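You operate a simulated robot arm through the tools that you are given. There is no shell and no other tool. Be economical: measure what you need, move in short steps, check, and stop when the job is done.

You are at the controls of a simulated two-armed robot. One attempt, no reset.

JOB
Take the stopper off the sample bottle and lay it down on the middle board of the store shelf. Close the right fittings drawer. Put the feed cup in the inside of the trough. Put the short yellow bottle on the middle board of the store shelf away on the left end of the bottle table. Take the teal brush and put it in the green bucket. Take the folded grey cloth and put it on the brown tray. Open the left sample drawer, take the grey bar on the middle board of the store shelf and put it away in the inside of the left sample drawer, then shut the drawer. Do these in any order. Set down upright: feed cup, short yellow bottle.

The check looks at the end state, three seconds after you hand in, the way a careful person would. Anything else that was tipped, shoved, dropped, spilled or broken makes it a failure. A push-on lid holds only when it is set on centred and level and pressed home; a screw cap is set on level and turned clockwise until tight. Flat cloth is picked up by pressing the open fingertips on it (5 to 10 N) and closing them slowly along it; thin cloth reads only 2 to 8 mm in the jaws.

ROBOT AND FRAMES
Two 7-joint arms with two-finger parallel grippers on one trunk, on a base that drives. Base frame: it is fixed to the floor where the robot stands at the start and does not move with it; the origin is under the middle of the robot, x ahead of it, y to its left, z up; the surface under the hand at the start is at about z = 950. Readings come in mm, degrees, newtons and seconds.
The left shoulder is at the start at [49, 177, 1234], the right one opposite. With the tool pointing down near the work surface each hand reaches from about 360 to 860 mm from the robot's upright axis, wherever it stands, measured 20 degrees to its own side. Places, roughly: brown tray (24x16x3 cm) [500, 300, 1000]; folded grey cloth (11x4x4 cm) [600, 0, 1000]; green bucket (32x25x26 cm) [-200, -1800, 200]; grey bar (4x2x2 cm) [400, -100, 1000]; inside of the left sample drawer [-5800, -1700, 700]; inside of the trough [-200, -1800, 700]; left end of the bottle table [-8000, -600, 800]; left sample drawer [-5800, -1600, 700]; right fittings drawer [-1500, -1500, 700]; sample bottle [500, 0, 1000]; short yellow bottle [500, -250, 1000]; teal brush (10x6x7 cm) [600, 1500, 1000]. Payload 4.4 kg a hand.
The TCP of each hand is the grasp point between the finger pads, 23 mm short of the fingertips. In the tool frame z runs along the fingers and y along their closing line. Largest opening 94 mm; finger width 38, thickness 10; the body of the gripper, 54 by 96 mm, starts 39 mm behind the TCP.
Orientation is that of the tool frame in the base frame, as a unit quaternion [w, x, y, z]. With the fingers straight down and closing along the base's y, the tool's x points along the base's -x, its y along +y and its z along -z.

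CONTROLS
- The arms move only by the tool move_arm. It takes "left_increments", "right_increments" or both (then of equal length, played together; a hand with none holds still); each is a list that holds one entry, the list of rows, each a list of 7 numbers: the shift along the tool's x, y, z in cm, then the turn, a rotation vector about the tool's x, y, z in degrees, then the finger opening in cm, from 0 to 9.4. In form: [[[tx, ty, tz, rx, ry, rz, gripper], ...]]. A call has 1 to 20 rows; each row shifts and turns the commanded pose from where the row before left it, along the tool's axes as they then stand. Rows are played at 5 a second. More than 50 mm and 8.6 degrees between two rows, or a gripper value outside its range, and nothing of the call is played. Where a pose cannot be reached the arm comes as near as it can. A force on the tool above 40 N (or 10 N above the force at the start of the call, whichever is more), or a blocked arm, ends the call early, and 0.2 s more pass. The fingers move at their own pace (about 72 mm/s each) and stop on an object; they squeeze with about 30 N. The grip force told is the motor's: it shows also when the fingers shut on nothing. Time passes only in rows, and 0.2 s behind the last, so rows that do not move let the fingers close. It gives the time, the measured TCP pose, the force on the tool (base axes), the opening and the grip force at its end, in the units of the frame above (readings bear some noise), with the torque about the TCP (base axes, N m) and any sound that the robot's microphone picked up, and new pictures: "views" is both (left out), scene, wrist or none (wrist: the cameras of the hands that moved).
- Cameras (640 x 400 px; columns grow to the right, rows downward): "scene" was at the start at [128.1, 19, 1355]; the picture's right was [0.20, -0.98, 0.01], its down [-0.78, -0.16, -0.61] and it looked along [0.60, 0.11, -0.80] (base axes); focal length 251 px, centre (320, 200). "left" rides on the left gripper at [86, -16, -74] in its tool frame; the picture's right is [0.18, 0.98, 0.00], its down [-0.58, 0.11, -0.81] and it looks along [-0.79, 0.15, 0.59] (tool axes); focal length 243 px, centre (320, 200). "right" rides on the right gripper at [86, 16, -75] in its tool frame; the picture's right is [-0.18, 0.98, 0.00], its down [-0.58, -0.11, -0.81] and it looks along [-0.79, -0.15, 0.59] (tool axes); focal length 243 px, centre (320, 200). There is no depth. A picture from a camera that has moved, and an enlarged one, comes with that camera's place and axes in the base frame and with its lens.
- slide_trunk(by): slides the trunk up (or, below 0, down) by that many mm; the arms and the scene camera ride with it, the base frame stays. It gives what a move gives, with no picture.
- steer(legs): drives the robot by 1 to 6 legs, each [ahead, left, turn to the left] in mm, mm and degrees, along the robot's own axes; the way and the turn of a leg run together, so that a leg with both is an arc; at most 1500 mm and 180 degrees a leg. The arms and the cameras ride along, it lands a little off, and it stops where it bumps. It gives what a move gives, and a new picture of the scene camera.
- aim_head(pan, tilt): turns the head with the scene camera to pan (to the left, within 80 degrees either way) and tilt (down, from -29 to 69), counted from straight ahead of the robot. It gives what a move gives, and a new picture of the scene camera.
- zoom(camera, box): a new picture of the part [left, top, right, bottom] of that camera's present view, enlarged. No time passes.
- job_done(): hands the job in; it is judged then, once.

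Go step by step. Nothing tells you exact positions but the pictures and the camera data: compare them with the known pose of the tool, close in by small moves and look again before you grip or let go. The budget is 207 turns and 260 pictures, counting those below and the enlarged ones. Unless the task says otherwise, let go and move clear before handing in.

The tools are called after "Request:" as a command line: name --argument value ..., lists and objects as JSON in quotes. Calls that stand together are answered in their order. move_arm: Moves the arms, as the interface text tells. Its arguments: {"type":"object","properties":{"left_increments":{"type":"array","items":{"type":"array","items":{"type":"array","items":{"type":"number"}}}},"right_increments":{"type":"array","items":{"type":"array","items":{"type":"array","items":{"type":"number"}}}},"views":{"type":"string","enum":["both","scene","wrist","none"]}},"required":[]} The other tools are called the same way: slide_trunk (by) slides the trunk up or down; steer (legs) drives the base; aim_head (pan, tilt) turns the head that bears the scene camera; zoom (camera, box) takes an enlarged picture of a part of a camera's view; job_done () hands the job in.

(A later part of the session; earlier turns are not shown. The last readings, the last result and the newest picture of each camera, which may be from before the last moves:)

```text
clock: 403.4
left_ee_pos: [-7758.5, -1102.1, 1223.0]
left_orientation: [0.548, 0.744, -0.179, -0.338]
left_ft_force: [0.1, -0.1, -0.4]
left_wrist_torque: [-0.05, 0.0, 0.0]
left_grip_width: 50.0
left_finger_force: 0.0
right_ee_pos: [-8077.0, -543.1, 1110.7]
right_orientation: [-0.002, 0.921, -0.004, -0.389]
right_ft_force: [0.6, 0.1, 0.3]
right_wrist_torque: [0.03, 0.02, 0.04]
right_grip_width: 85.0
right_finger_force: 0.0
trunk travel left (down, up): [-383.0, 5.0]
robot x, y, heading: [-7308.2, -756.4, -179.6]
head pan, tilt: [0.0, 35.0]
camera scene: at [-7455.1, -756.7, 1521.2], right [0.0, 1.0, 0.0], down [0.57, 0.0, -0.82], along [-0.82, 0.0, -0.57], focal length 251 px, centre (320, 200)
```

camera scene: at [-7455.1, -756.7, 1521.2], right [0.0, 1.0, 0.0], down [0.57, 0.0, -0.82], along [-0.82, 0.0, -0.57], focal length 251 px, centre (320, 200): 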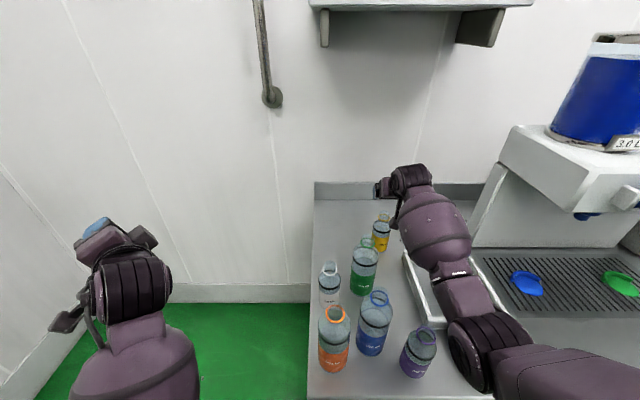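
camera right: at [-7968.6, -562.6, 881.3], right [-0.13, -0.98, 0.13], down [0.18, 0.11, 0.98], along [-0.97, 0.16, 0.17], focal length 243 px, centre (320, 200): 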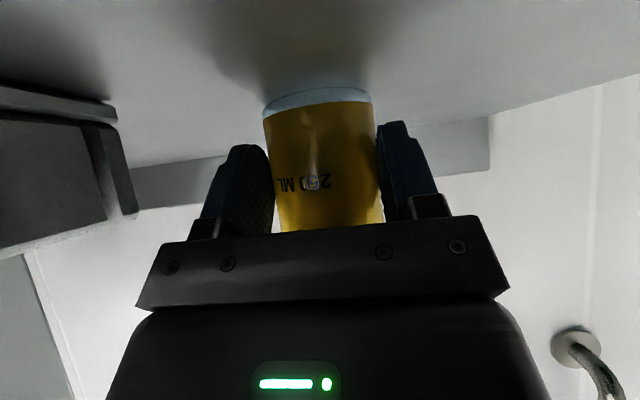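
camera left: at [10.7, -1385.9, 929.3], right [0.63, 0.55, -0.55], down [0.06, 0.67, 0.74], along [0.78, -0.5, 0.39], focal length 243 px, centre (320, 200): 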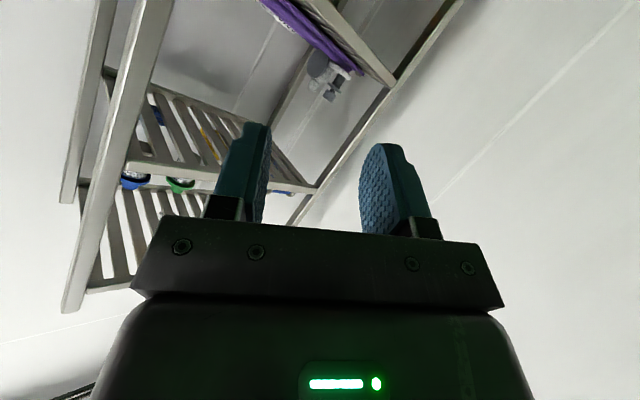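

Bottle placed upright. Retract, then drive to the sample drawers and face them.

Request:
move_arm --right_increments '[[[2.8, 0, -2.85, 0, 0, 0, 6], [2.8, 0, -2.85, 0, 0, 0, 6], [2.8, 0, -2.85, 0, 0, 0, 6], [2.8, 0, -2.85, 0, 0, 0, 6], [2.8, 0, -2.85, 0, 0, 0, 6], [2.8, 0, -2.85, 0, 0, 0, 6]]]' --views "none"

Request:
steer --legs '[[-1500, -110, 0], [-210, 0, 0], [0, 0, 90]]'

Request:
slide_trunk --by -140

Request:
aim_head --pan -10 --tilt 42

```text
clock: 404.8
left_ee_pos: [-7757.1, -1102.2, 1223.3]
left_orientation: [0.548, 0.744, -0.179, -0.337]
left_ft_force: [0.3, 0.4, -1.1]
left_wrist_torque: [-0.01, 0.02, -0.01]
left_grip_width: 50.1
left_finger_force: 0.1
right_ee_pos: [-7837.5, -546.3, 1108.4]
right_orientation: [-0.002, 0.921, -0.004, -0.39]
right_ft_force: [0.3, -1.4, -0.1]
right_wrist_torque: [-0.03, 0.0, -0.01]
right_grip_width: 60.1
right_finger_force: 0.0
trunk travel left (down, up): [-383.0, 5.0]
robot x, y, heading: [-7305.2, -755.2, -179.6]
head pan, tilt: [0.0, 35.0]
```

```text
refused: leg 1 is longer than a leg can be; nothing moved
```

```text
clock: 406.4
left_ee_pos: [-7758.4, -1103.4, 1083.6]
left_orientation: [0.549, 0.744, -0.179, -0.338]
left_ft_force: [0.3, 0.0, -0.3]
left_wrist_torque: [0.0, 0.01, -0.04]
left_grip_width: 50.0
left_finger_force: 0.1
right_ee_pos: [-7839.0, -546.1, 969.5]
right_orientation: [-0.002, 0.921, -0.004, -0.39]
right_ft_force: [0.2, -0.2, 0.0]
right_wrist_torque: [-0.01, 0.0, 0.0]
right_grip_width: 59.9
right_finger_force: 0.0
trunk travel left (down, up): [-243.0, 145.0]
robot x, y, heading: [-7301.7, -754.0, -179.6]
head pan, tilt: [0.0, 35.0]
```

```text
clock: 407.1
left_ee_pos: [-7759.1, -1102.2, 1082.9]
left_orientation: [0.548, 0.744, -0.18, -0.337]
left_ft_force: [0.1, -0.7, 0.6]
left_wrist_torque: [0.03, 0.02, -0.02]
left_grip_width: 50.1
left_finger_force: 0.1
right_ee_pos: [-7838.3, -545.8, 968.8]
right_orientation: [-0.002, 0.921, -0.004, -0.389]
right_ft_force: [0.2, -0.5, 0.1]
right_wrist_torque: [-0.07, -0.01, 0.01]
right_grip_width: 59.8
right_finger_force: 0.1
trunk travel left (down, up): [-243.0, 145.0]
robot x, y, heading: [-7305.4, -757.5, -179.8]
head pan, tilt: [-10.0, 42.0]
camera scene: at [-7487.0, -742.3, 1367.0], right [0.17, 0.99, 0.0], down [0.66, -0.11, -0.74], along [-0.73, 0.13, -0.67], focal length 251 px, centre (320, 200)
```

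scene: 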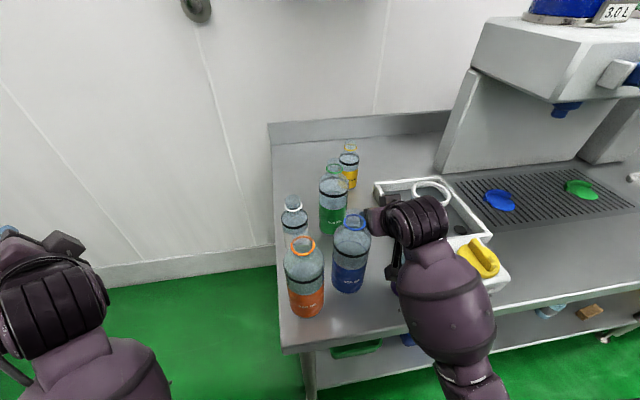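

The drive was refused (leg too long) and the trunk came down near the bottles; no contact forces, all seen bottles upright. Raise the trunk again and check.

Request:
slide_trunk --by 140

Request:
steer --legs '[[-400, 0, 0]]'

```text
clock: 408.8
left_ee_pos: [-7759.6, -1100.3, 1228.6]
left_orientation: [0.556, 0.734, -0.187, -0.341]
left_ft_force: [-0.4, -0.3, -0.9]
left_wrist_torque: [0.02, 0.0, -0.02]
left_grip_width: 49.9
left_finger_force: 0.0
right_ee_pos: [-7838.8, -545.5, 1109.7]
right_orientation: [-0.002, 0.921, -0.004, -0.389]
right_ft_force: [1.5, 0.4, -0.7]
right_wrist_torque: [0.0, 0.02, -0.01]
right_grip_width: 60.0
right_finger_force: 0.2
trunk travel left (down, up): [-383.0, 5.0]
robot x, y, heading: [-7308.6, -754.4, -179.5]
head pan, tilt: [-10.0, 42.0]
```

```text
clock: 411.3
left_ee_pos: [-7352.4, -1099.8, 1228.0]
left_orientation: [0.557, 0.735, -0.185, -0.34]
left_ft_force: [-0.4, -0.3, -0.5]
left_wrist_torque: [-0.03, 0.0, 0.01]
left_grip_width: 49.8
left_finger_force: 0.0
right_ee_pos: [-7434.0, -544.1, 1108.8]
right_orientation: [0.0, 0.921, -0.002, -0.39]
right_ft_force: [-0.2, -0.1, 0.6]
right_wrist_torque: [0.0, 0.01, 0.0]
right_grip_width: 60.0
right_finger_force: 0.1
trunk travel left (down, up): [-383.0, 5.0]
robot x, y, heading: [-6902.3, -750.9, -179.3]
head pan, tilt: [-10.0, 42.0]
camera scene: at [-7043.7, -739.9, 1510.7], right [0.17, 0.99, 0.0], down [0.66, -0.11, -0.74], along [-0.73, 0.12, -0.67], focal length 251 px, centre (320, 200)
```

scene: 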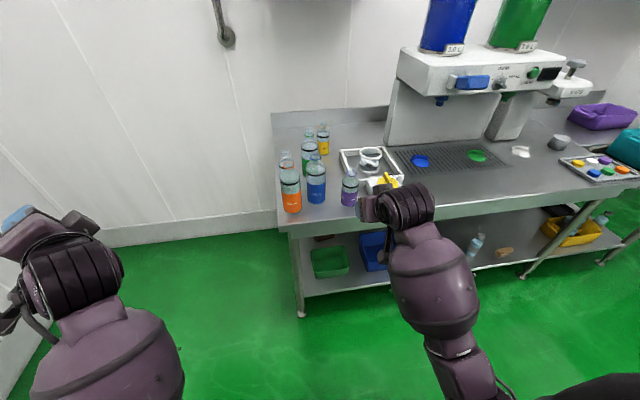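

All bottles fine. Now drive to the sample drawers.

Request:
steer --legs '[[-1310, -100, 0], [0, 0, 89]]'

Request:
slide_trunk --by -140

Request:
zoom --camera "scene" --box '[0, 0, 640, 400]'

```text
clock: 421.8
left_ee_pos: [-5218.9, -1080.8, 1227.4]
left_orientation: [0.634, 0.65, 0.389, 0.155]
left_ft_force: [-0.9, -0.1, -0.2]
left_wrist_torque: [-0.03, 0.01, 0.02]
left_grip_width: 49.9
left_finger_force: 0.0
right_ee_pos: [-5773.7, -1164.1, 1108.7]
right_orientation: [0.275, 0.652, 0.651, -0.275]
right_ft_force: [-0.9, 0.0, -0.8]
right_wrist_torque: [0.01, 0.01, 0.03]
right_grip_width: 60.2
right_finger_force: 0.1
trunk travel left (down, up): [-383.0, 5.0]
robot x, y, heading: [-5569.4, -631.0, -89.2]
head pan, tilt: [-10.0, 42.0]
camera scene: at [-5585.1, -771.7, 1510.6], right [-0.99, 0.16, 0.0], down [0.11, 0.66, -0.74], along [-0.12, -0.73, -0.67], focal length 251 px, centre (320, 200)
```

scene: 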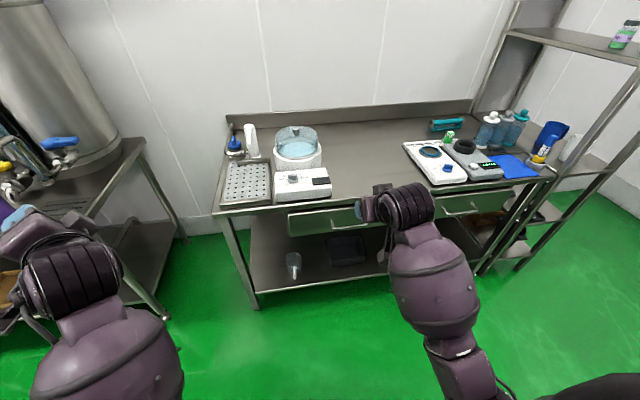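

```text
clock: 423.5
left_ee_pos: [-5219.9, -1081.5, 1088.9]
left_orientation: [0.636, 0.65, 0.387, 0.155]
left_ft_force: [0.1, 0.6, -0.5]
left_wrist_torque: [-0.03, -0.03, 0.03]
left_grip_width: 50.1
left_finger_force: 0.0
right_ee_pos: [-5773.6, -1163.6, 968.5]
right_orientation: [0.275, 0.652, 0.651, -0.275]
right_ft_force: [0.9, 0.1, -0.2]
right_wrist_torque: [0.0, 0.02, 0.03]
right_grip_width: 59.9
right_finger_force: 0.1
trunk travel left (down, up): [-243.0, 145.0]
robot x, y, heading: [-5567.8, -632.8, -89.2]
head pan, tilt: [-10.0, 42.0]
```

```text
1.00 times, centred on (320, 200) of scene (not enlarged: the box is as wide or as high as the picture)
camera zoom: at [-5584.7, -808.5, 1367.2], right [-0.99, 0.16, 0.0], down [0.11, 0.66, -0.74], along [-0.12, -0.73, -0.67], focal length 251 px, centre (320, 200)
```

zoom: 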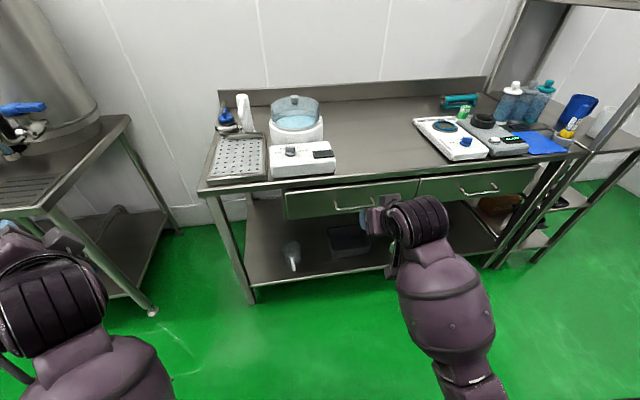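

Left sample drawer handle ≈[−5836, −1490, 700]. Turn the right hand to horizontal and lower it to handle height.

Request:
move_arm --right_increments '[[[-2.3, -1, 0, 0, -8, 0, 6], [-2.3, -1, 0, 0, -8, 0, 6], [-2.3, -1, 0, 0, -8, 0, 6], [-2.3, -1, 0, 0, -8, 0, 6], [-2.3, -1, 0, 0, -8, 0, 6], [-1.5, -1, 0, 0, -5, 0, 6], [4.3, 0, 0, 0, 0, 0, 6], [4.3, 0, 0, 0, 0, 0, 6], [4.3, 0, 0, 0, 0, 0, 6], [4.3, 0, 0, 0, 0, 0, 6], [4.3, 0, 0, 0, 0, 0, 6], [4.3, 0, 0, 0, 0, 0, 6], [4.3, 0, 0, 0, 0, 0, 6], [4.3, 0, 0, 0, 0, 0, 6], [3, 0, 0, 0, 0, 0, 6]]]' --views "none"

Request:
move_arm --right_increments '[[[0, 0, 0, 0, 0, -8.2, 6], [0, 0, 0, 0, 0, -8.2, 6], [0, 0, 0, 0, 0, -8.2, 6], [0, 0, 0, 0, 0, -8.2, 6], [0, 0, 0, 0, 0, -8.2, 6], [0, 0, 0, 0, 0, -8.2, 6], [0, 0, 0, 0, 0, -8.2, 6], [0, 0, 0, 0, 0, -8.2, 6], [0, 0, 0, 0, 0, -8.2, 6], [0, 0, 0, 0, 0, -8.2, 6], [0, 0, 0, 0, 0, -8, 6]]]'

```text
clock: 426.7
left_ee_pos: [-5217.9, -1080.2, 1087.9]
left_orientation: [0.633, 0.651, 0.387, 0.157]
left_ft_force: [-0.1, 0.0, 0.1]
left_wrist_torque: [0.04, -0.03, -0.03]
left_grip_width: 50.1
left_finger_force: 0.1
right_ee_pos: [-5830.5, -1221.9, 709.8]
right_orientation: [-0.504, -0.497, -0.496, 0.504]
right_ft_force: [0.7, 0.1, 0.8]
right_wrist_torque: [-0.01, -0.02, 0.04]
right_grip_width: 59.8
right_finger_force: 0.1
trunk travel left (down, up): [-243.0, 145.0]
robot x, y, heading: [-5572.1, -630.4, -89.4]
head pan, tilt: [-10.0, 42.0]
```

```text
clock: 429.1
left_ee_pos: [-5219.0, -1079.8, 1087.3]
left_orientation: [0.634, 0.65, 0.387, 0.158]
left_ft_force: [0.0, -0.2, 0.4]
left_wrist_torque: [0.01, -0.01, 0.02]
left_grip_width: 50.1
left_finger_force: 0.1
right_ee_pos: [-5834.9, -1222.7, 708.2]
right_orientation: [0.002, 0.0, -0.702, 0.712]
right_ft_force: [0.3, 0.0, 0.8]
right_wrist_torque: [-0.03, 0.01, 0.0]
right_grip_width: 60.0
right_finger_force: 0.0
trunk travel left (down, up): [-243.0, 145.0]
robot x, y, heading: [-5570.0, -629.3, -89.4]
head pan, tilt: [-10.0, 42.0]
camera scene: at [-5584.7, -809.0, 1367.0], right [-0.99, 0.16, 0.0], down [0.11, 0.66, -0.74], along [-0.12, -0.73, -0.67], focal length 251 px, centre (320, 200)
camera right: at [-5921.1, -1149.6, 690.9], right [0.18, -0.01, -0.98], down [0.58, 0.81, 0.1], along [0.79, -0.59, 0.15], focal length 243 px, centre (320, 200)
```

scene: 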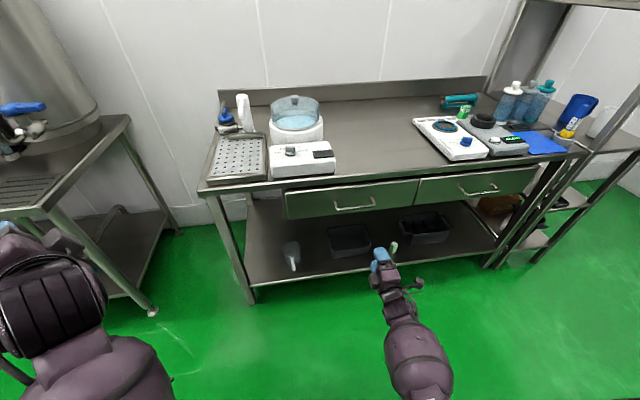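
right: 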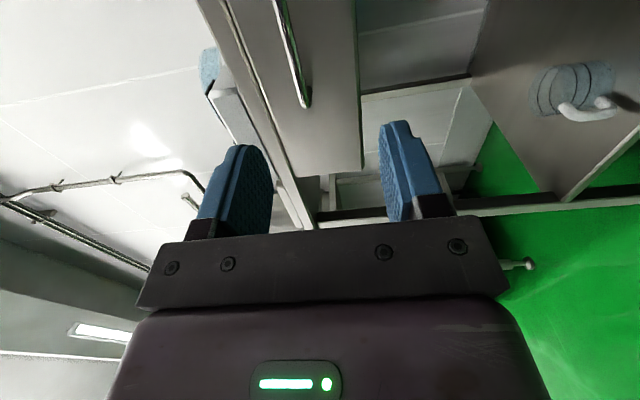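

Refined: handle bar centre ≈[−5817, −1433, 744]. Move up and approach.

Request:
move_arm --right_increments '[[[-0.9, -1.8, 3, 0, 0, 0, 6], [-0.9, -1.8, 3, 0, 0, 0, 6], [0, 0, 3.5, 0, 0, 0, 6], [0, 0, 3.5, 0, 0, 0, 6], [0, 0, 0, 0, 0, 0, 6]]]' --views "wrist"

```text
clock: 430.3
left_ee_pos: [-5218.1, -1080.8, 1087.6]
left_orientation: [0.635, 0.65, 0.387, 0.157]
left_ft_force: [0.5, -0.6, 1.0]
left_wrist_torque: [-0.02, -0.02, -0.01]
left_grip_width: 50.1
left_finger_force: 0.0
right_ee_pos: [-5815.6, -1353.1, 745.2]
right_orientation: [0.001, 0.0, -0.702, 0.712]
right_ft_force: [0.3, -0.3, -0.5]
right_wrist_torque: [0.01, -0.02, 0.02]
right_grip_width: 60.2
right_finger_force: 0.0
trunk travel left (down, up): [-243.0, 145.0]
robot x, y, heading: [-5571.6, -632.3, -89.6]
head pan, tilt: [-10.0, 42.0]
camera right: at [-5901.7, -1279.6, 727.6], right [0.18, -0.01, -0.98], down [0.58, 0.81, 0.1], along [0.79, -0.59, 0.16], focal length 243 px, centre (320, 200)
```

right: 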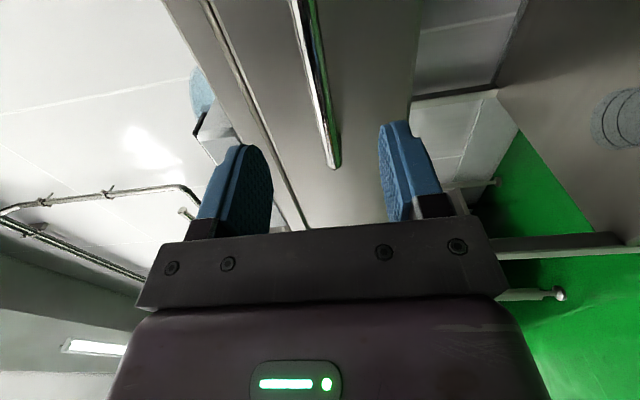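

Bar is centred between the fingers. Advance 80 mm and grip.

Request:
move_arm --right_increments '[[[0, -0.2, 3, 0, 0, 0, 6], [0, 0, 3, 0, 0, 0, 6], [0, 0, 2, 0, 0, 0, 6], [0, 0, 0, 0, 0, 0, 3], [0, 0, 0, 0, 0, 0, 1], [0, 0, 0, 0, 0, 0, 0], [0, 0, 0, 0, 0, 0, 0]]]' --views "wrist"

```text
clock: 431.9
left_ee_pos: [-5218.7, -1082.0, 1086.4]
left_orientation: [0.634, 0.651, 0.386, 0.158]
left_ft_force: [0.0, 0.3, -0.7]
left_wrist_torque: [0.01, -0.01, 0.0]
left_grip_width: 50.2
left_finger_force: 0.0
right_ee_pos: [-5817.9, -1420.8, 744.6]
right_orientation: [0.001, -0.001, -0.704, 0.711]
right_ft_force: [0.8, 0.5, -12.6]
right_wrist_torque: [0.11, 0.27, -0.76]
right_grip_width: 13.8
right_finger_force: 45.0
right hand out of reach, approached as far as the arm can: row 3
trunk travel left (down, up): [-243.0, 145.0]
robot x, y, heading: [-5567.7, -629.8, -89.1]
head pan, tilt: [-10.0, 42.0]
camera right: at [-5903.2, -1347.6, 728.2], right [0.18, -0.01, -0.98], down [0.58, 0.81, 0.1], along [0.79, -0.59, 0.15], focal length 243 px, centre (320, 200)
```

right: 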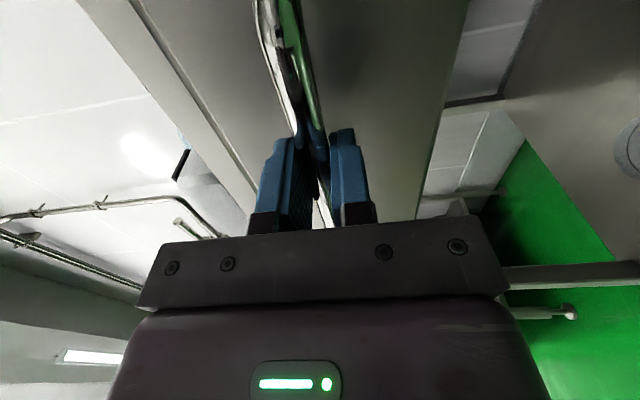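

Handle gripped. Pull by driving back.

Request:
steer --legs '[[-130, 0, 0], [-110, 0, 0]]'

```text
clock: 434.0
left_ee_pos: [-5220.0, -842.8, 1086.8]
left_orientation: [0.634, 0.651, 0.386, 0.155]
left_ft_force: [-0.6, 0.1, 0.5]
left_wrist_torque: [0.01, -0.03, 0.0]
left_grip_width: 50.0
left_finger_force: 0.0
right_ee_pos: [-5816.9, -1178.7, 745.1]
right_orientation: [0.0, -0.001, -0.704, 0.71]
right_ft_force: [24.6, 0.5, -23.4]
right_wrist_torque: [0.14, 0.53, 0.75]
right_grip_width: 13.8
right_finger_force: 45.4
trunk travel left (down, up): [-243.0, 145.0]
robot x, y, heading: [-5571.3, -388.3, -89.4]
head pan, tilt: [-10.0, 42.0]
camera scene: at [-5586.2, -570.7, 1366.7], right [-0.99, 0.17, 0.0], down [0.11, 0.66, -0.74], along [-0.12, -0.73, -0.67], focal length 251 px, centre (320, 200)
```

scene: 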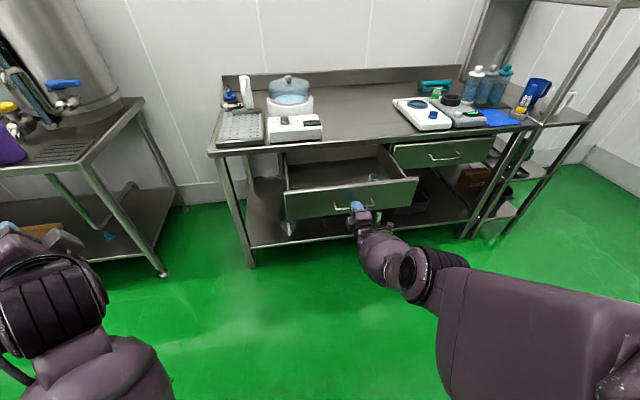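

Drawer is open about 240 mm. Release the handle, back off and unroll the hand.

Request:
move_arm --right_increments '[[[0, 0, 0, 0, 0, 0, 3], [0, 0, 0, 0, 0, 0, 6], [0, 0, 0, 0, 0, 0, 6], [0, 0, -4, 0, 0, 0, 6], [0, 0, -4, 0, 0, 0, 6], [0, 0, -4, 0, 0, 0, 6], [0, 0, 0, 0, 0, 8.2, 6], [0, 0, 0, 0, 0, 8.2, 6], [0, 0, 0, 0, 0, 8.2, 6], [0, 0, 0, 0, 0, 8.2, 6], [0, 0, 0, 0, 0, 8.2, 6], [0, 0, 0, 0, 0, 8.2, 6], [0, 0, 0, 0, 0, 8.2, 6], [0, 0, 0, 0, 0, 8.2, 6], [0, 0, 0, 0, 0, 8.2, 6], [0, 0, 0, 0, 0, 8.2, 6], [0, 0, 0, 0, 0, 8, 6]]]' --views "none"

Request:
move_arm --right_increments '[[[-4.3, 0, 0, 0, 0, 0, 6], [-4.3, 0, 0, 0, 0, 0, 6], [-4.3, 0, 0, 0, 0, 0, 6], [-4.3, 0, 0, 0, 0, 0, 6], [-4.3, 0, 0, 0, 0, 0, 6], [-4.3, 0, 0, 0, 0, 0, 6], [-4.3, 0, 0, 0, 0, 0, 6], [-4.3, 0, 0, 0, 0, 0, 6], [2.3, 0, 0, 0, 8, 0, 6], [2.3, 0, 0, 0, 8, 0, 6], [2.3, 0, 0, 0, 8, 0, 6], [2.3, 0, 0, 0, 8, 0, 6], [2.3, 0, 0, 0, 8, 0, 6], [2.3, 0, 0, 0, 8, 0, 6], [2.3, 0, 0, 0, 8, 0, 6]]]' --views "scene"

```text
clock: 437.6
left_ee_pos: [-5223.2, -843.3, 1087.2]
left_orientation: [0.635, 0.651, 0.386, 0.156]
left_ft_force: [-0.2, 0.1, 0.4]
left_wrist_torque: [-0.01, 0.0, 0.01]
left_grip_width: 50.2
left_finger_force: 0.0
right_ee_pos: [-5818.1, -1059.2, 744.1]
right_orientation: [0.503, 0.499, 0.496, -0.502]
right_ft_force: [0.0, 0.2, -0.8]
right_wrist_torque: [0.03, -0.03, 0.01]
right_grip_width: 59.9
right_finger_force: 0.1
trunk travel left (down, up): [-243.0, 145.0]
robot x, y, heading: [-5572.9, -388.5, -89.4]
head pan, tilt: [-10.0, 42.0]
```

```text
clock: 440.8
left_ee_pos: [-5220.9, -841.2, 1088.0]
left_orientation: [0.635, 0.651, 0.386, 0.156]
left_ft_force: [-0.3, 0.6, 0.5]
left_wrist_torque: [0.04, 0.01, -0.04]
left_grip_width: 50.2
left_finger_force: 0.1
right_ee_pos: [-5819.7, -995.0, 946.5]
right_orientation: [0.21, 0.676, 0.675, -0.208]
right_ft_force: [-0.8, -0.1, 0.5]
right_wrist_torque: [0.02, 0.03, -0.01]
right_grip_width: 59.9
right_finger_force: 0.0
trunk travel left (down, up): [-243.0, 145.0]
robot x, y, heading: [-5572.7, -390.4, -89.5]
head pan, tilt: [-10.0, 42.0]
camera scene: at [-5587.5, -569.3, 1367.0], right [-0.99, 0.17, 0.0], down [0.11, 0.66, -0.74], along [-0.12, -0.73, -0.67], focal length 251 px, centre (320, 200)
```

scene: 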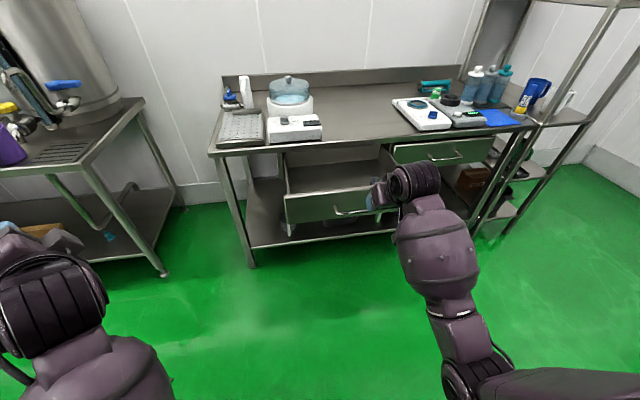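

Drawer stays open. Drive back to the store shelf for the grey bar.

Request:
steer --legs '[[0, 0, 89.5], [0, -400, 0], [1500, 0, 0], [1500, 0, 0], [1480, 0, 0], [700, 940, 0]]'

Request:
aim_head --pan -10 --tilt 40

```text
clock: 444.1
left_ee_pos: [-5024.3, -277.5, 1087.4]
left_orientation: [0.431, 0.31, 0.693, 0.489]
left_ft_force: [-0.5, 0.5, 0.2]
left_wrist_torque: [-0.01, -0.02, -0.04]
left_grip_width: 50.0
left_finger_force: 0.1
right_ee_pos: [-5073.9, -880.4, 944.0]
right_orientation: [0.292, 0.155, 0.943, -0.045]
right_ft_force: [0.5, -0.2, 0.0]
right_wrist_torque: [0.04, 0.0, -0.01]
right_grip_width: 60.0
right_finger_force: 0.0
trunk travel left (down, up): [-243.0, 145.0]
robot x, y, heading: [-5567.9, -449.5, -17.8]
head pan, tilt: [-10.0, 42.0]
stopped in leg 1: the robot was blocked; the commanded pose is now the measured one
camera scene: at [-5407.0, -525.8, 1366.5], right [-0.47, -0.88, 0.0], down [-0.59, 0.32, -0.74], along [0.66, -0.35, -0.67], focal length 251 px, centre (320, 200)
```

scene: 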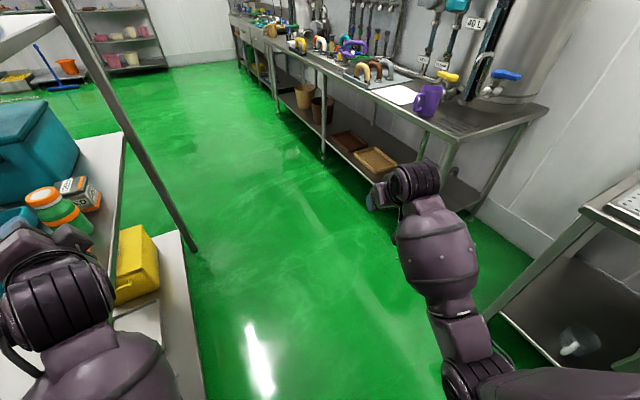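

```text
clock: 444.7
left_ee_pos: [-5025.1, -276.6, 1087.9]
left_orientation: [0.429, 0.309, 0.692, 0.491]
left_ft_force: [-0.6, 1.0, 0.3]
left_wrist_torque: [0.0, 0.01, -0.01]
left_grip_width: 49.9
left_finger_force: 0.1
right_ee_pos: [-5071.4, -881.0, 944.5]
right_orientation: [0.292, 0.154, 0.943, -0.044]
right_ft_force: [-0.1, 1.0, 0.4]
right_wrist_torque: [0.01, -0.01, -0.04]
right_grip_width: 60.3
right_finger_force: 0.0
trunk travel left (down, up): [-243.0, 145.0]
robot x, y, heading: [-5571.1, -450.3, -17.8]
head pan, tilt: [-10.0, 40.0]
camera scene: at [-5405.1, -527.5, 1369.2], right [-0.47, -0.88, 0.0], down [-0.57, 0.3, -0.76], along [0.68, -0.36, -0.65], focal length 251 px, centre (320, 200)
```

scene: 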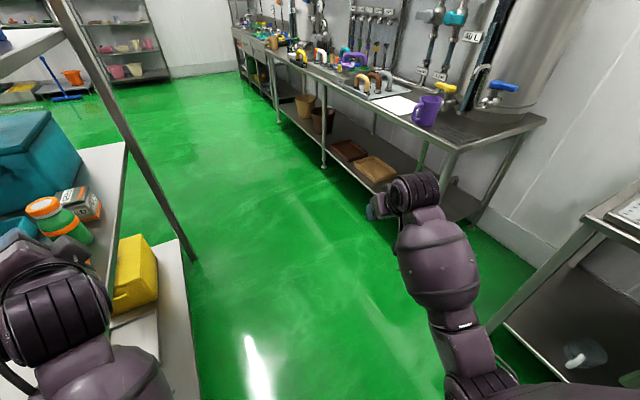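

The turn bumped the mid-room rack with the left arm. Retrace the turn and check the rack items.

Request:
steer --legs '[[0, 0, -35]]'

Request:
aim_head --pan 60 --tilt 30

```text
clock: 446.8
left_ee_pos: [-5020.8, -613.1, 1088.4]
left_orientation: [0.557, 0.5, 0.57, 0.339]
left_ft_force: [0.1, 0.5, 0.3]
left_wrist_torque: [-0.05, -0.02, 0.0]
left_grip_width: 50.1
left_finger_force: 0.1
right_ee_pos: [-5403.8, -1084.0, 947.5]
right_orientation: [0.267, 0.427, 0.854, -0.131]
right_ft_force: [0.5, 0.8, 0.3]
right_wrist_torque: [0.04, 0.0, -0.04]
right_grip_width: 59.9
right_finger_force: 0.1
trunk travel left (down, up): [-243.0, 145.0]
robot x, y, heading: [-5571.1, -447.9, -52.6]
head pan, tilt: [-10.0, 40.0]
camera scene: at [-5476.1, -603.9, 1369.9], right [-0.89, -0.46, 0.0], down [-0.3, 0.57, -0.77], along [0.35, -0.68, -0.64], focal length 251 px, centre (320, 200)
```

scene: 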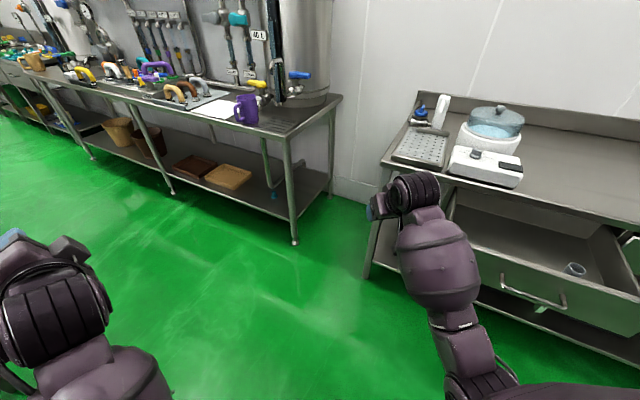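

```text
clock: 448.2
left_ee_pos: [-5021.6, -612.7, 1087.7]
left_orientation: [0.557, 0.5, 0.569, 0.338]
left_ft_force: [-1.3, 0.5, -0.2]
left_wrist_torque: [0.03, 0.0, 0.02]
left_grip_width: 50.2
left_finger_force: 0.2
right_ee_pos: [-5404.3, -1084.0, 947.0]
right_orientation: [0.267, 0.428, 0.853, -0.132]
right_ft_force: [0.0, -0.7, -0.3]
right_wrist_torque: [0.04, -0.02, 0.01]
right_grip_width: 60.1
right_finger_force: 0.0
trunk travel left (down, up): [-243.0, 145.0]
robot x, y, heading: [-5569.9, -451.2, -52.5]
head pan, tilt: [60.0, 30.0]
camera scene: at [-5425.3, -516.7, 1385.3], right [0.13, -0.99, 0.0], down [-0.5, -0.06, -0.87], along [0.86, 0.11, -0.5], focal length 251 px, centre (320, 200)
```

scene: 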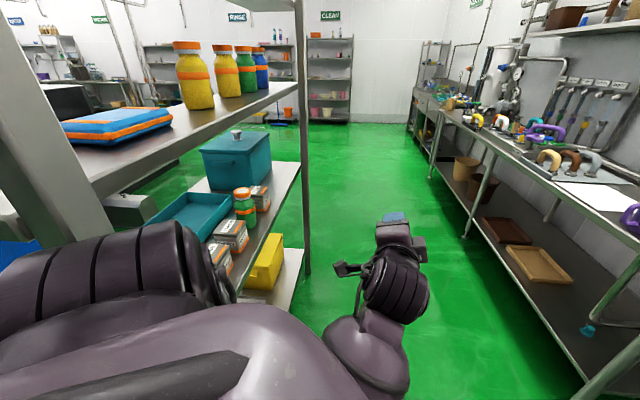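

Rack items still stand. I'll turn the other way, move to y≈−800, and back along the corridor before turning round.

Request:
steer --legs '[[0, 0, -127.5], [0, 350, 0], [-1500, 0, 0], [-1500, 0, 0], [-1450, 0, 0], [0, 0, 180]]'

```text
clock: 451.2
left_ee_pos: [-5332.6, -961.2, 1087.8]
left_orientation: [0.647, 0.686, 0.321, 0.087]
left_ft_force: [-0.9, 0.0, -0.6]
left_wrist_torque: [-0.02, 0.0, -0.05]
left_grip_width: 49.9
left_finger_force: 0.0
right_ee_pos: [-5937.2, -998.3, 948.0]
right_orientation: [0.191, 0.735, 0.61, -0.228]
right_ft_force: [-0.3, 0.0, 0.5]
right_wrist_torque: [0.02, -0.04, 0.03]
right_grip_width: 59.9
right_finger_force: 0.2
trunk travel left (down, up): [-243.0, 145.0]
robot x, y, heading: [-5582.1, -446.0, -99.6]
head pan, tilt: [60.0, 30.0]
stopped in leg 1: the robot was blocked; the commanded pose is now the measured one
camera scene: at [-5534.1, -601.2, 1385.3], right [-0.64, -0.77, 0.0], down [-0.38, 0.32, -0.87], along [0.66, -0.56, -0.5], focal length 251 px, centre (320, 200)
```

scene: 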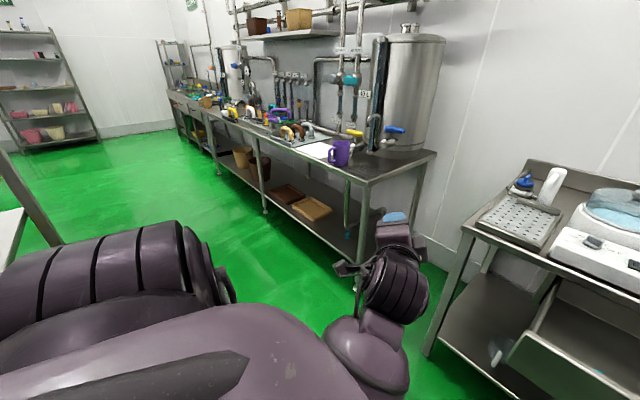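

Blocked behind; move forward (toward the bench) first, then turn.

Request:
steer --legs '[[300, 0, 0], [0, 0, -80], [-1500, 0, 0], [-1500, 0, 0], [-1450, 0, 0], [0, 0, 180]]'

```text
clock: 484.5
left_ee_pos: [-785.4, -395.9, 1086.1]
left_orientation: [0.345, 0.19, 0.733, 0.554]
left_ft_force: [-0.1, 0.6, 0.1]
left_wrist_torque: [-0.02, -0.03, 0.0]
left_grip_width: 49.9
left_finger_force: 0.2
right_ee_pos: [-635.3, -985.2, 946.4]
right_orientation: [0.297, -0.003, 0.955, 0.003]
right_ft_force: [0.1, -0.8, 0.4]
right_wrist_torque: [0.0, 0.01, 0.01]
right_grip_width: 59.7
right_finger_force: 0.0
trunk travel left (down, up): [-243.0, 145.0]
robot x, y, heading: [-1239.6, -741.5, 0.7]
head pan, tilt: [60.0, 30.0]
camera scene: at [-1105.3, -661.4, 1385.3], right [0.87, -0.49, 0.0], down [-0.24, -0.44, -0.87], along [0.42, 0.76, -0.5], focal length 251 px, centre (320, 200)
```

scene: 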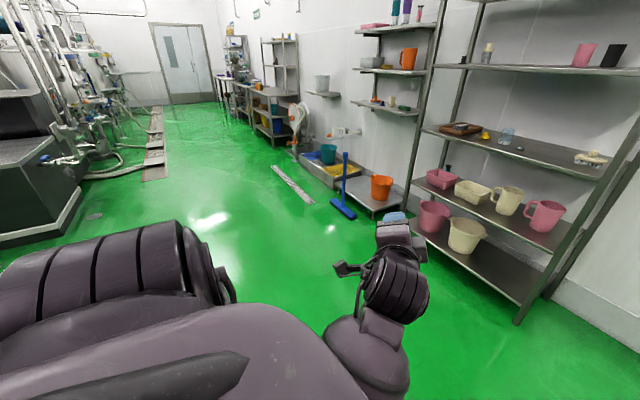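

Now to the shelf.

Request:
steer --legs '[[850, 915, -0.7]]'

Request:
aim_head --pan -10 --tilt 35

```text
clock: 492.8
left_ee_pos: [88.0, 490.3, 1087.8]
left_orientation: [0.352, 0.2, 0.731, 0.549]
left_ft_force: [-0.4, 0.4, 0.2]
left_wrist_torque: [0.01, 0.03, 0.0]
left_grip_width: 49.9
left_finger_force: 0.0
right_ee_pos: [222.3, -102.3, 946.5]
right_orientation: [0.298, 0.011, 0.955, -0.002]
right_ft_force: [-0.1, -0.4, 0.5]
right_wrist_torque: [-0.04, 0.04, 0.0]
right_grip_width: 60.0
right_finger_force: 0.0
trunk travel left (down, up): [-243.0, 145.0]
robot x, y, heading: [-377.9, 156.9, -0.9]
head pan, tilt: [60.0, 30.0]
camera scene: at [-239.3, 234.0, 1385.3], right [0.86, -0.51, 0.0], down [-0.26, -0.43, -0.87], along [0.44, 0.74, -0.5], focal length 251 px, centre (320, 200)
```

scene: 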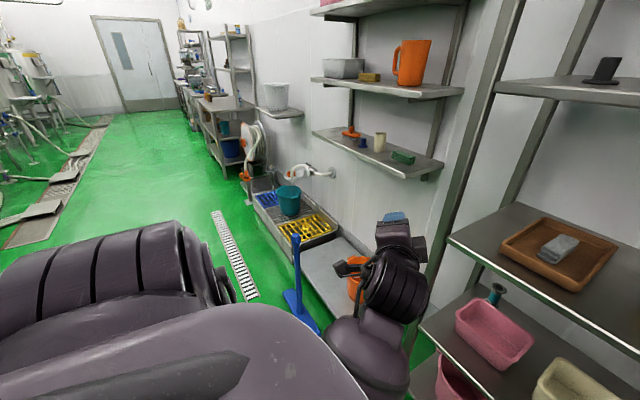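

```text
clock: 494.2
left_ee_pos: [88.5, 490.9, 1087.4]
left_orientation: [0.353, 0.2, 0.731, 0.549]
left_ft_force: [0.2, 0.4, -0.3]
left_wrist_torque: [0.01, 0.05, 0.02]
left_grip_width: 50.1
left_finger_force: 0.1
right_ee_pos: [221.8, -101.4, 947.9]
right_orientation: [0.298, 0.011, 0.955, -0.002]
right_ft_force: [-0.5, 0.1, 0.2]
right_wrist_torque: [0.01, 0.01, 0.02]
right_grip_width: 60.0
right_finger_force: 0.1
trunk travel left (down, up): [-243.0, 145.0]
robot x, y, heading: [-378.3, 158.0, -1.2]
head pan, tilt: [-10.0, 35.0]
camera scene: at [-199.1, 139.8, 1377.5], right [-0.19, -0.98, 0.0], down [-0.56, 0.11, -0.82], along [0.8, -0.15, -0.57], focal length 251 px, centre (320, 200)
```

scene: 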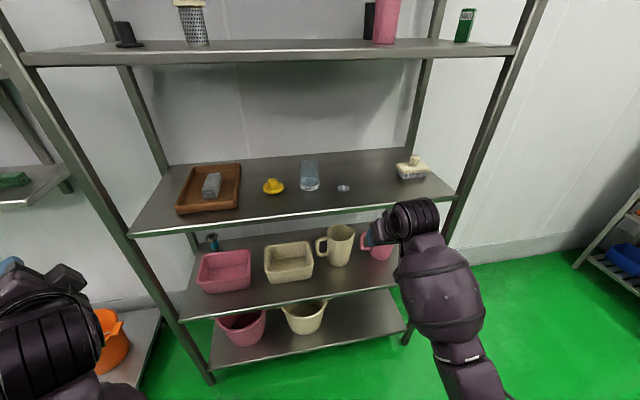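

Raise the hand, drive in, and come above the bar.

Request:
move_arm --right_increments '[[[-2.56, 0, -3.7, 0, 0, 0, 7], [-2.56, 0, -3.7, 0, 0, 0, 7]]]' --views "none"

Request:
steer --legs '[[150, 0, 1]]'

Request:
move_arm --right_increments '[[[-1.35, 2.35, 3.1, 0, 0, 0, 7], [-1.35, 2.35, 3.1, 0, 0, 0, 7], [0, 0, 0, 0, 0, 0, 7]]]' --views "wrist"

```text
clock: 494.8
left_ee_pos: [88.6, 491.0, 1088.0]
left_orientation: [0.353, 0.2, 0.73, 0.55]
left_ft_force: [1.0, 0.1, 0.8]
left_wrist_torque: [0.02, 0.03, -0.04]
left_grip_width: 50.1
left_finger_force: 0.3
right_ee_pos: [223.5, -103.3, 1036.6]
right_orientation: [0.297, 0.011, 0.955, -0.002]
right_ft_force: [0.5, -0.4, -0.1]
right_wrist_torque: [-0.01, -0.02, -0.03]
right_grip_width: 70.1
right_finger_force: 0.0
trunk travel left (down, up): [-243.0, 145.0]
robot x, y, heading: [-377.3, 160.4, -0.9]
head pan, tilt: [-10.0, 35.0]
```

```text
clock: 496.1
left_ee_pos: [233.6, 499.3, 1086.8]
left_orientation: [0.347, 0.193, 0.733, 0.552]
left_ft_force: [-0.1, -0.6, 0.1]
left_wrist_torque: [0.03, 0.01, 0.0]
left_grip_width: 50.0
left_finger_force: 0.0
right_ee_pos: [382.4, -91.3, 1036.4]
right_orientation: [0.296, 0.002, 0.955, 0.0]
right_ft_force: [0.2, 0.2, -0.5]
right_wrist_torque: [0.01, 0.03, 0.0]
right_grip_width: 69.9
right_finger_force: 0.1
trunk travel left (down, up): [-243.0, 145.0]
robot x, y, heading: [-228.7, 159.1, 0.5]
head pan, tilt: [-10.0, 35.0]
camera scene: at [-45.5, 142.8, 1377.3], right [-0.17, -0.99, 0.0], down [-0.57, 0.1, -0.82], along [0.81, -0.14, -0.57], focal length 251 px, centre (320, 200)
```

scene: 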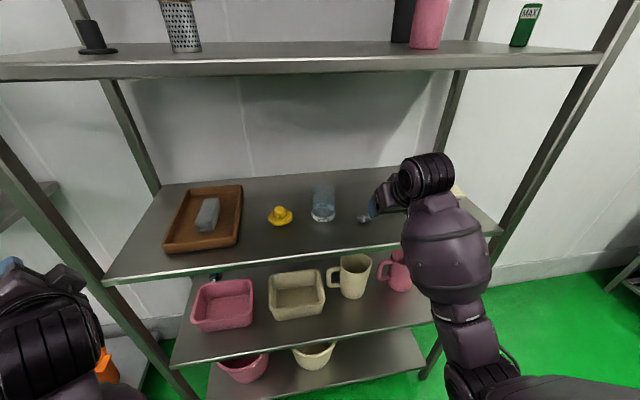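

```text
clock: 496.9
left_ee_pos: [233.6, 499.8, 1087.5]
left_orientation: [0.348, 0.193, 0.733, 0.552]
left_ft_force: [-0.5, 0.2, -0.2]
left_wrist_torque: [0.0, 0.01, 0.0]
left_grip_width: 50.0
left_finger_force: 0.1
right_ee_pos: [443.0, -42.4, 1000.9]
right_orientation: [0.297, 0.002, 0.955, 0.001]
right_ft_force: [0.6, 0.2, 0.1]
right_wrist_torque: [0.0, 0.0, 0.0]
right_grip_width: 70.0
right_finger_force: 0.0
trunk travel left (down, up): [-243.0, 145.0]
robot x, y, heading: [-226.1, 159.3, 0.3]
head pan, tilt: [-10.0, 35.0]
camera right: at [328.8, -27.0, 1013.4], right [0.15, 0.98, 0.11], down [0.02, -0.11, 0.99], along [0.99, -0.15, -0.04], focal length 243 px, centre (320, 200)
```

right: 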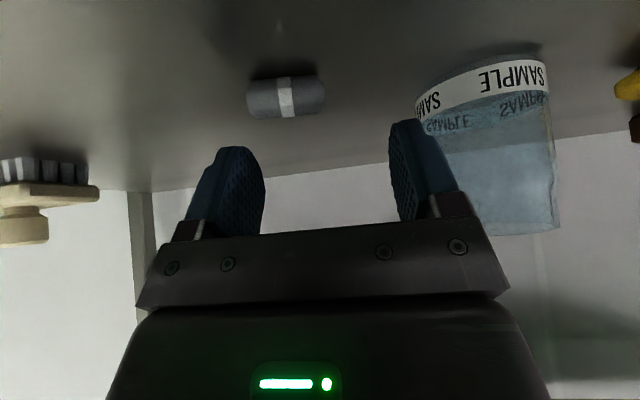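

Bar at ≈[437, −53]. Align, lower, close on its ends.

Request:
move_arm --right_increments '[[[0.6, -1.1, -0.4, 0, 0, 0, 7], [0.6, 0, 0.8, 0, 0, 0, 7], [0.54, 0, 0.7, 0, 0, 0, 7], [0, 0, 0, 0, 0, 0, 5.5], [0, 0, 0, 0, 0, 0, 4.5], [0, 0, 0, 0, 0, 0, 3.5], [0, 0, 0, 0, 0, 0, 2.5], [0, 0, 0, 0, 0, 0, 2.5]]]' --views "wrist"

```text
clock: 498.8
left_ee_pos: [233.6, 500.3, 1087.6]
left_orientation: [0.348, 0.194, 0.732, 0.552]
left_ft_force: [0.5, 0.5, 1.4]
left_wrist_torque: [0.01, 0.0, -0.01]
left_grip_width: 50.1
left_finger_force: 0.1
right_ee_pos: [431.4, -54.3, 982.8]
right_orientation: [0.297, 0.002, 0.955, 0.0]
right_ft_force: [0.1, -0.1, -0.3]
right_wrist_torque: [0.0, 0.01, -0.02]
right_grip_width: 35.5
right_finger_force: 30.2
trunk travel left (down, up): [-243.0, 145.0]
robot x, y, heading: [-222.2, 156.0, 0.4]
head pan, tilt: [-10.0, 35.0]
camera right: at [317.8, -38.9, 994.1], right [0.15, 0.98, 0.11], down [0.02, -0.11, 0.99], along [0.99, -0.15, -0.04], focal length 243 px, centre (320, 200)
```

right: 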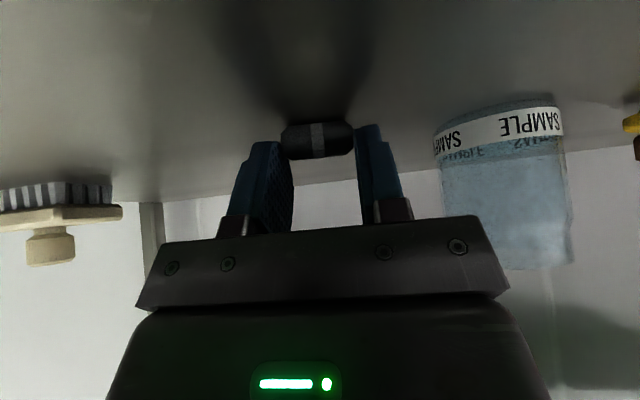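

Bar gripped. Lift and back out.

Request:
move_arm --right_increments '[[[-1, 0, -1.5, 0, 0, 0, 2.5], [-1.2, 0, -1.8, 0, 0, 0, 2.5], [-1.2, 0, -1.8, 0, 0, 0, 2.5], [0, 0, 0, 0, 0, 0, 2.5]]]' --views "wrist"

Request:
steer --legs '[[-450, 0, 0], [0, -900, 0], [-600, 0, 0]]'

```text
clock: 499.8
left_ee_pos: [233.2, 499.5, 1087.1]
left_orientation: [0.348, 0.193, 0.732, 0.553]
left_ft_force: [-0.6, -0.2, 0.8]
left_wrist_torque: [-0.01, -0.01, -0.03]
left_grip_width: 50.2
left_finger_force: 0.2
right_ee_pos: [429.9, -55.5, 1043.5]
right_orientation: [0.296, 0.003, 0.955, 0.001]
right_ft_force: [0.1, -0.1, 0.4]
right_wrist_torque: [0.0, 0.01, 0.03]
right_grip_width: 35.3
right_finger_force: 30.0
trunk travel left (down, up): [-243.0, 145.0]
robot x, y, heading: [-230.6, 158.5, 0.3]
head pan, tilt: [-10.0, 35.0]
camera right: at [316.7, -39.7, 1055.8], right [0.15, 0.98, 0.11], down [0.02, -0.11, 0.99], along [0.99, -0.15, -0.04], focal length 243 px, centre (320, 200)
```

right: 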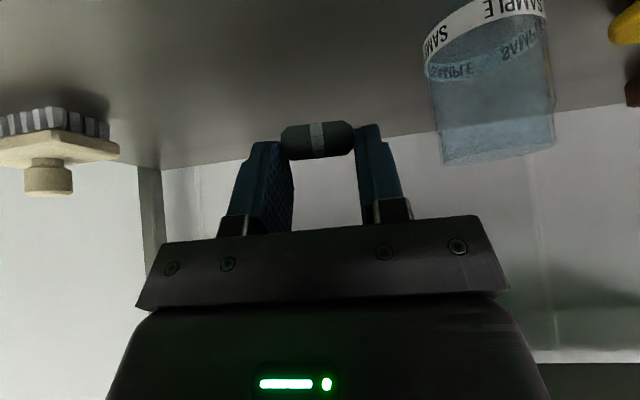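

```text
clock: 513.3
left_ee_pos: [-826.7, -400.3, 1087.9]
left_orientation: [0.353, 0.2, 0.73, 0.55]
left_ft_force: [0.4, 0.0, 1.3]
left_wrist_torque: [-0.01, -0.02, 0.03]
left_grip_width: 50.1
left_finger_force: 0.0
right_ee_pos: [-640.4, -956.8, 1044.3]
right_orientation: [0.298, 0.01, 0.955, -0.002]
right_ft_force: [-1.0, 0.0, -0.1]
right_wrist_torque: [0.01, 0.0, 0.01]
right_grip_width: 34.7
right_finger_force: 30.4
trunk travel left (down, up): [-243.0, 145.0]
robot x, y, heading: [-1293.0, -733.1, -0.7]
head pan, tilt: [-10.0, 35.0]
camera scene: at [-1113.3, -752.5, 1377.6], right [-0.18, -0.98, 0.0], down [-0.56, 0.11, -0.82], along [0.81, -0.15, -0.57], focal length 251 px, centre (320, 200)
```

scene: 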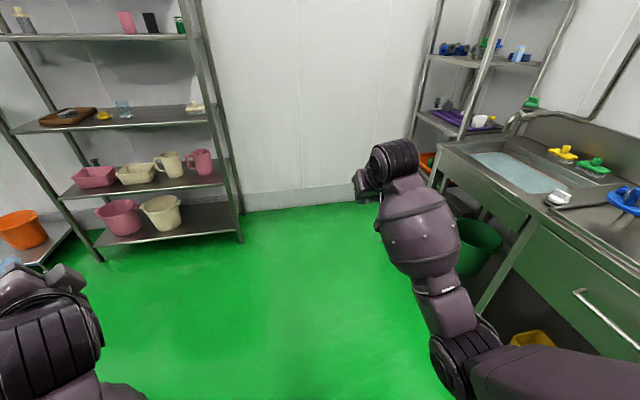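

Bar held. Turn around and drive to the open drawer, turning toward it in the corridor.

Request:
steer --legs '[[0, 0, 180], [1490, 60, 0.7], [1500, 0, 0], [1270, 0, 0]]'

```text
clock: 541.3
left_ee_pos: [-6015.4, -1315.0, 1088.5]
left_orientation: [0.561, 0.737, -0.176, -0.334]
left_ft_force: [-1.1, -0.8, -0.5]
left_wrist_torque: [0.02, 0.0, 0.0]
left_grip_width: 50.2
left_finger_force: 0.1
right_ee_pos: [-6238.2, -770.4, 1043.1]
right_orientation: [0.008, 0.955, 0.02, -0.297]
right_ft_force: [-0.6, -0.1, -0.5]
right_wrist_torque: [0.01, 0.01, -0.02]
right_grip_width: 34.4
right_finger_force: 29.9
trunk travel left (down, up): [-243.0, 145.0]
robot x, y, heading: [-5572.1, -950.0, -177.1]
head pan, tilt: [-10.0, 35.0]
camera scene: at [-5757.8, -949.1, 1377.5], right [0.12, 0.99, 0.0], down [0.57, -0.07, -0.82], along [-0.81, 0.1, -0.57], focal length 251 px, centre (320, 200)
```

scene: 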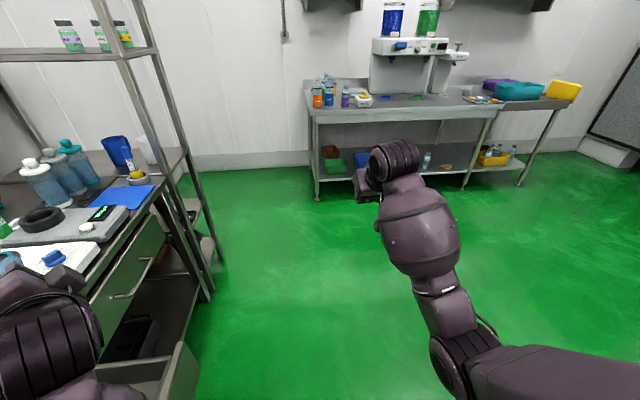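

Drifted close to the bench; strafe away 200 mm, then turn to face the drawer.

Request:
steer --legs '[[0, -210, 0], [0, 0, 87]]'

Request:
aim_head --pan -15 --tilt 50

```text
clock: 547.5
left_ee_pos: [-5247.2, -1198.5, 1088.2]
left_orientation: [0.637, 0.656, 0.378, 0.142]
left_ft_force: [-0.2, -1.1, 0.2]
left_wrist_torque: [0.05, 0.0, 0.03]
left_grip_width: 50.2
left_finger_force: 0.0
right_ee_pos: [-5804.2, -1391.0, 1043.3]
right_orientation: [0.211, 0.679, 0.671, -0.21]
right_ft_force: [-0.1, -0.9, 0.3]
right_wrist_torque: [0.02, -0.01, 0.0]
right_grip_width: 34.3
right_finger_force: 30.0
trunk travel left (down, up): [-243.0, 145.0]
robot x, y, heading: [-5589.0, -735.5, -90.1]
head pan, tilt: [-10.0, 35.0]
camera scene: at [-5603.5, -919.2, 1377.5], right [-0.98, 0.18, 0.0], down [0.1, 0.56, -0.82], along [-0.14, -0.81, -0.57], focal length 251 px, centre (320, 200)
```

scene: 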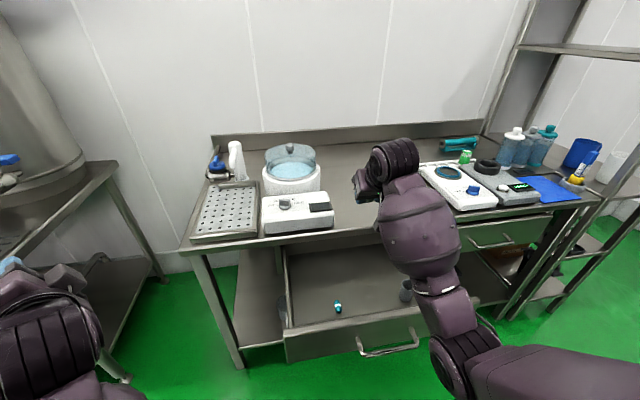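

```text
clock: 548.2
left_ee_pos: [-5248.5, -1197.9, 1088.5]
left_orientation: [0.638, 0.656, 0.379, 0.142]
left_ft_force: [0.1, 1.0, 0.0]
left_wrist_torque: [0.0, 0.01, -0.01]
left_grip_width: 50.1
left_finger_force: 0.1
right_ee_pos: [-5803.2, -1391.0, 1042.9]
right_orientation: [0.21, 0.68, 0.671, -0.21]
right_ft_force: [0.2, 0.2, -0.2]
right_wrist_torque: [0.02, 0.01, -0.03]
right_grip_width: 34.3
right_finger_force: 30.0
trunk travel left (down, up): [-243.0, 145.0]
robot x, y, heading: [-5586.0, -739.1, -89.9]
head pan, tilt: [-15.0, 50.0]
camera scene: at [-5608.2, -906.9, 1355.8], right [-0.97, 0.26, 0.0], down [0.2, 0.74, -0.64], along [-0.17, -0.62, -0.77], focal length 251 px, centre (320, 200)
```

scene: 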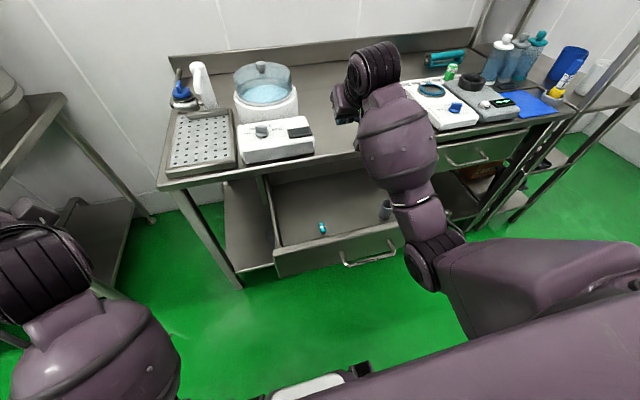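

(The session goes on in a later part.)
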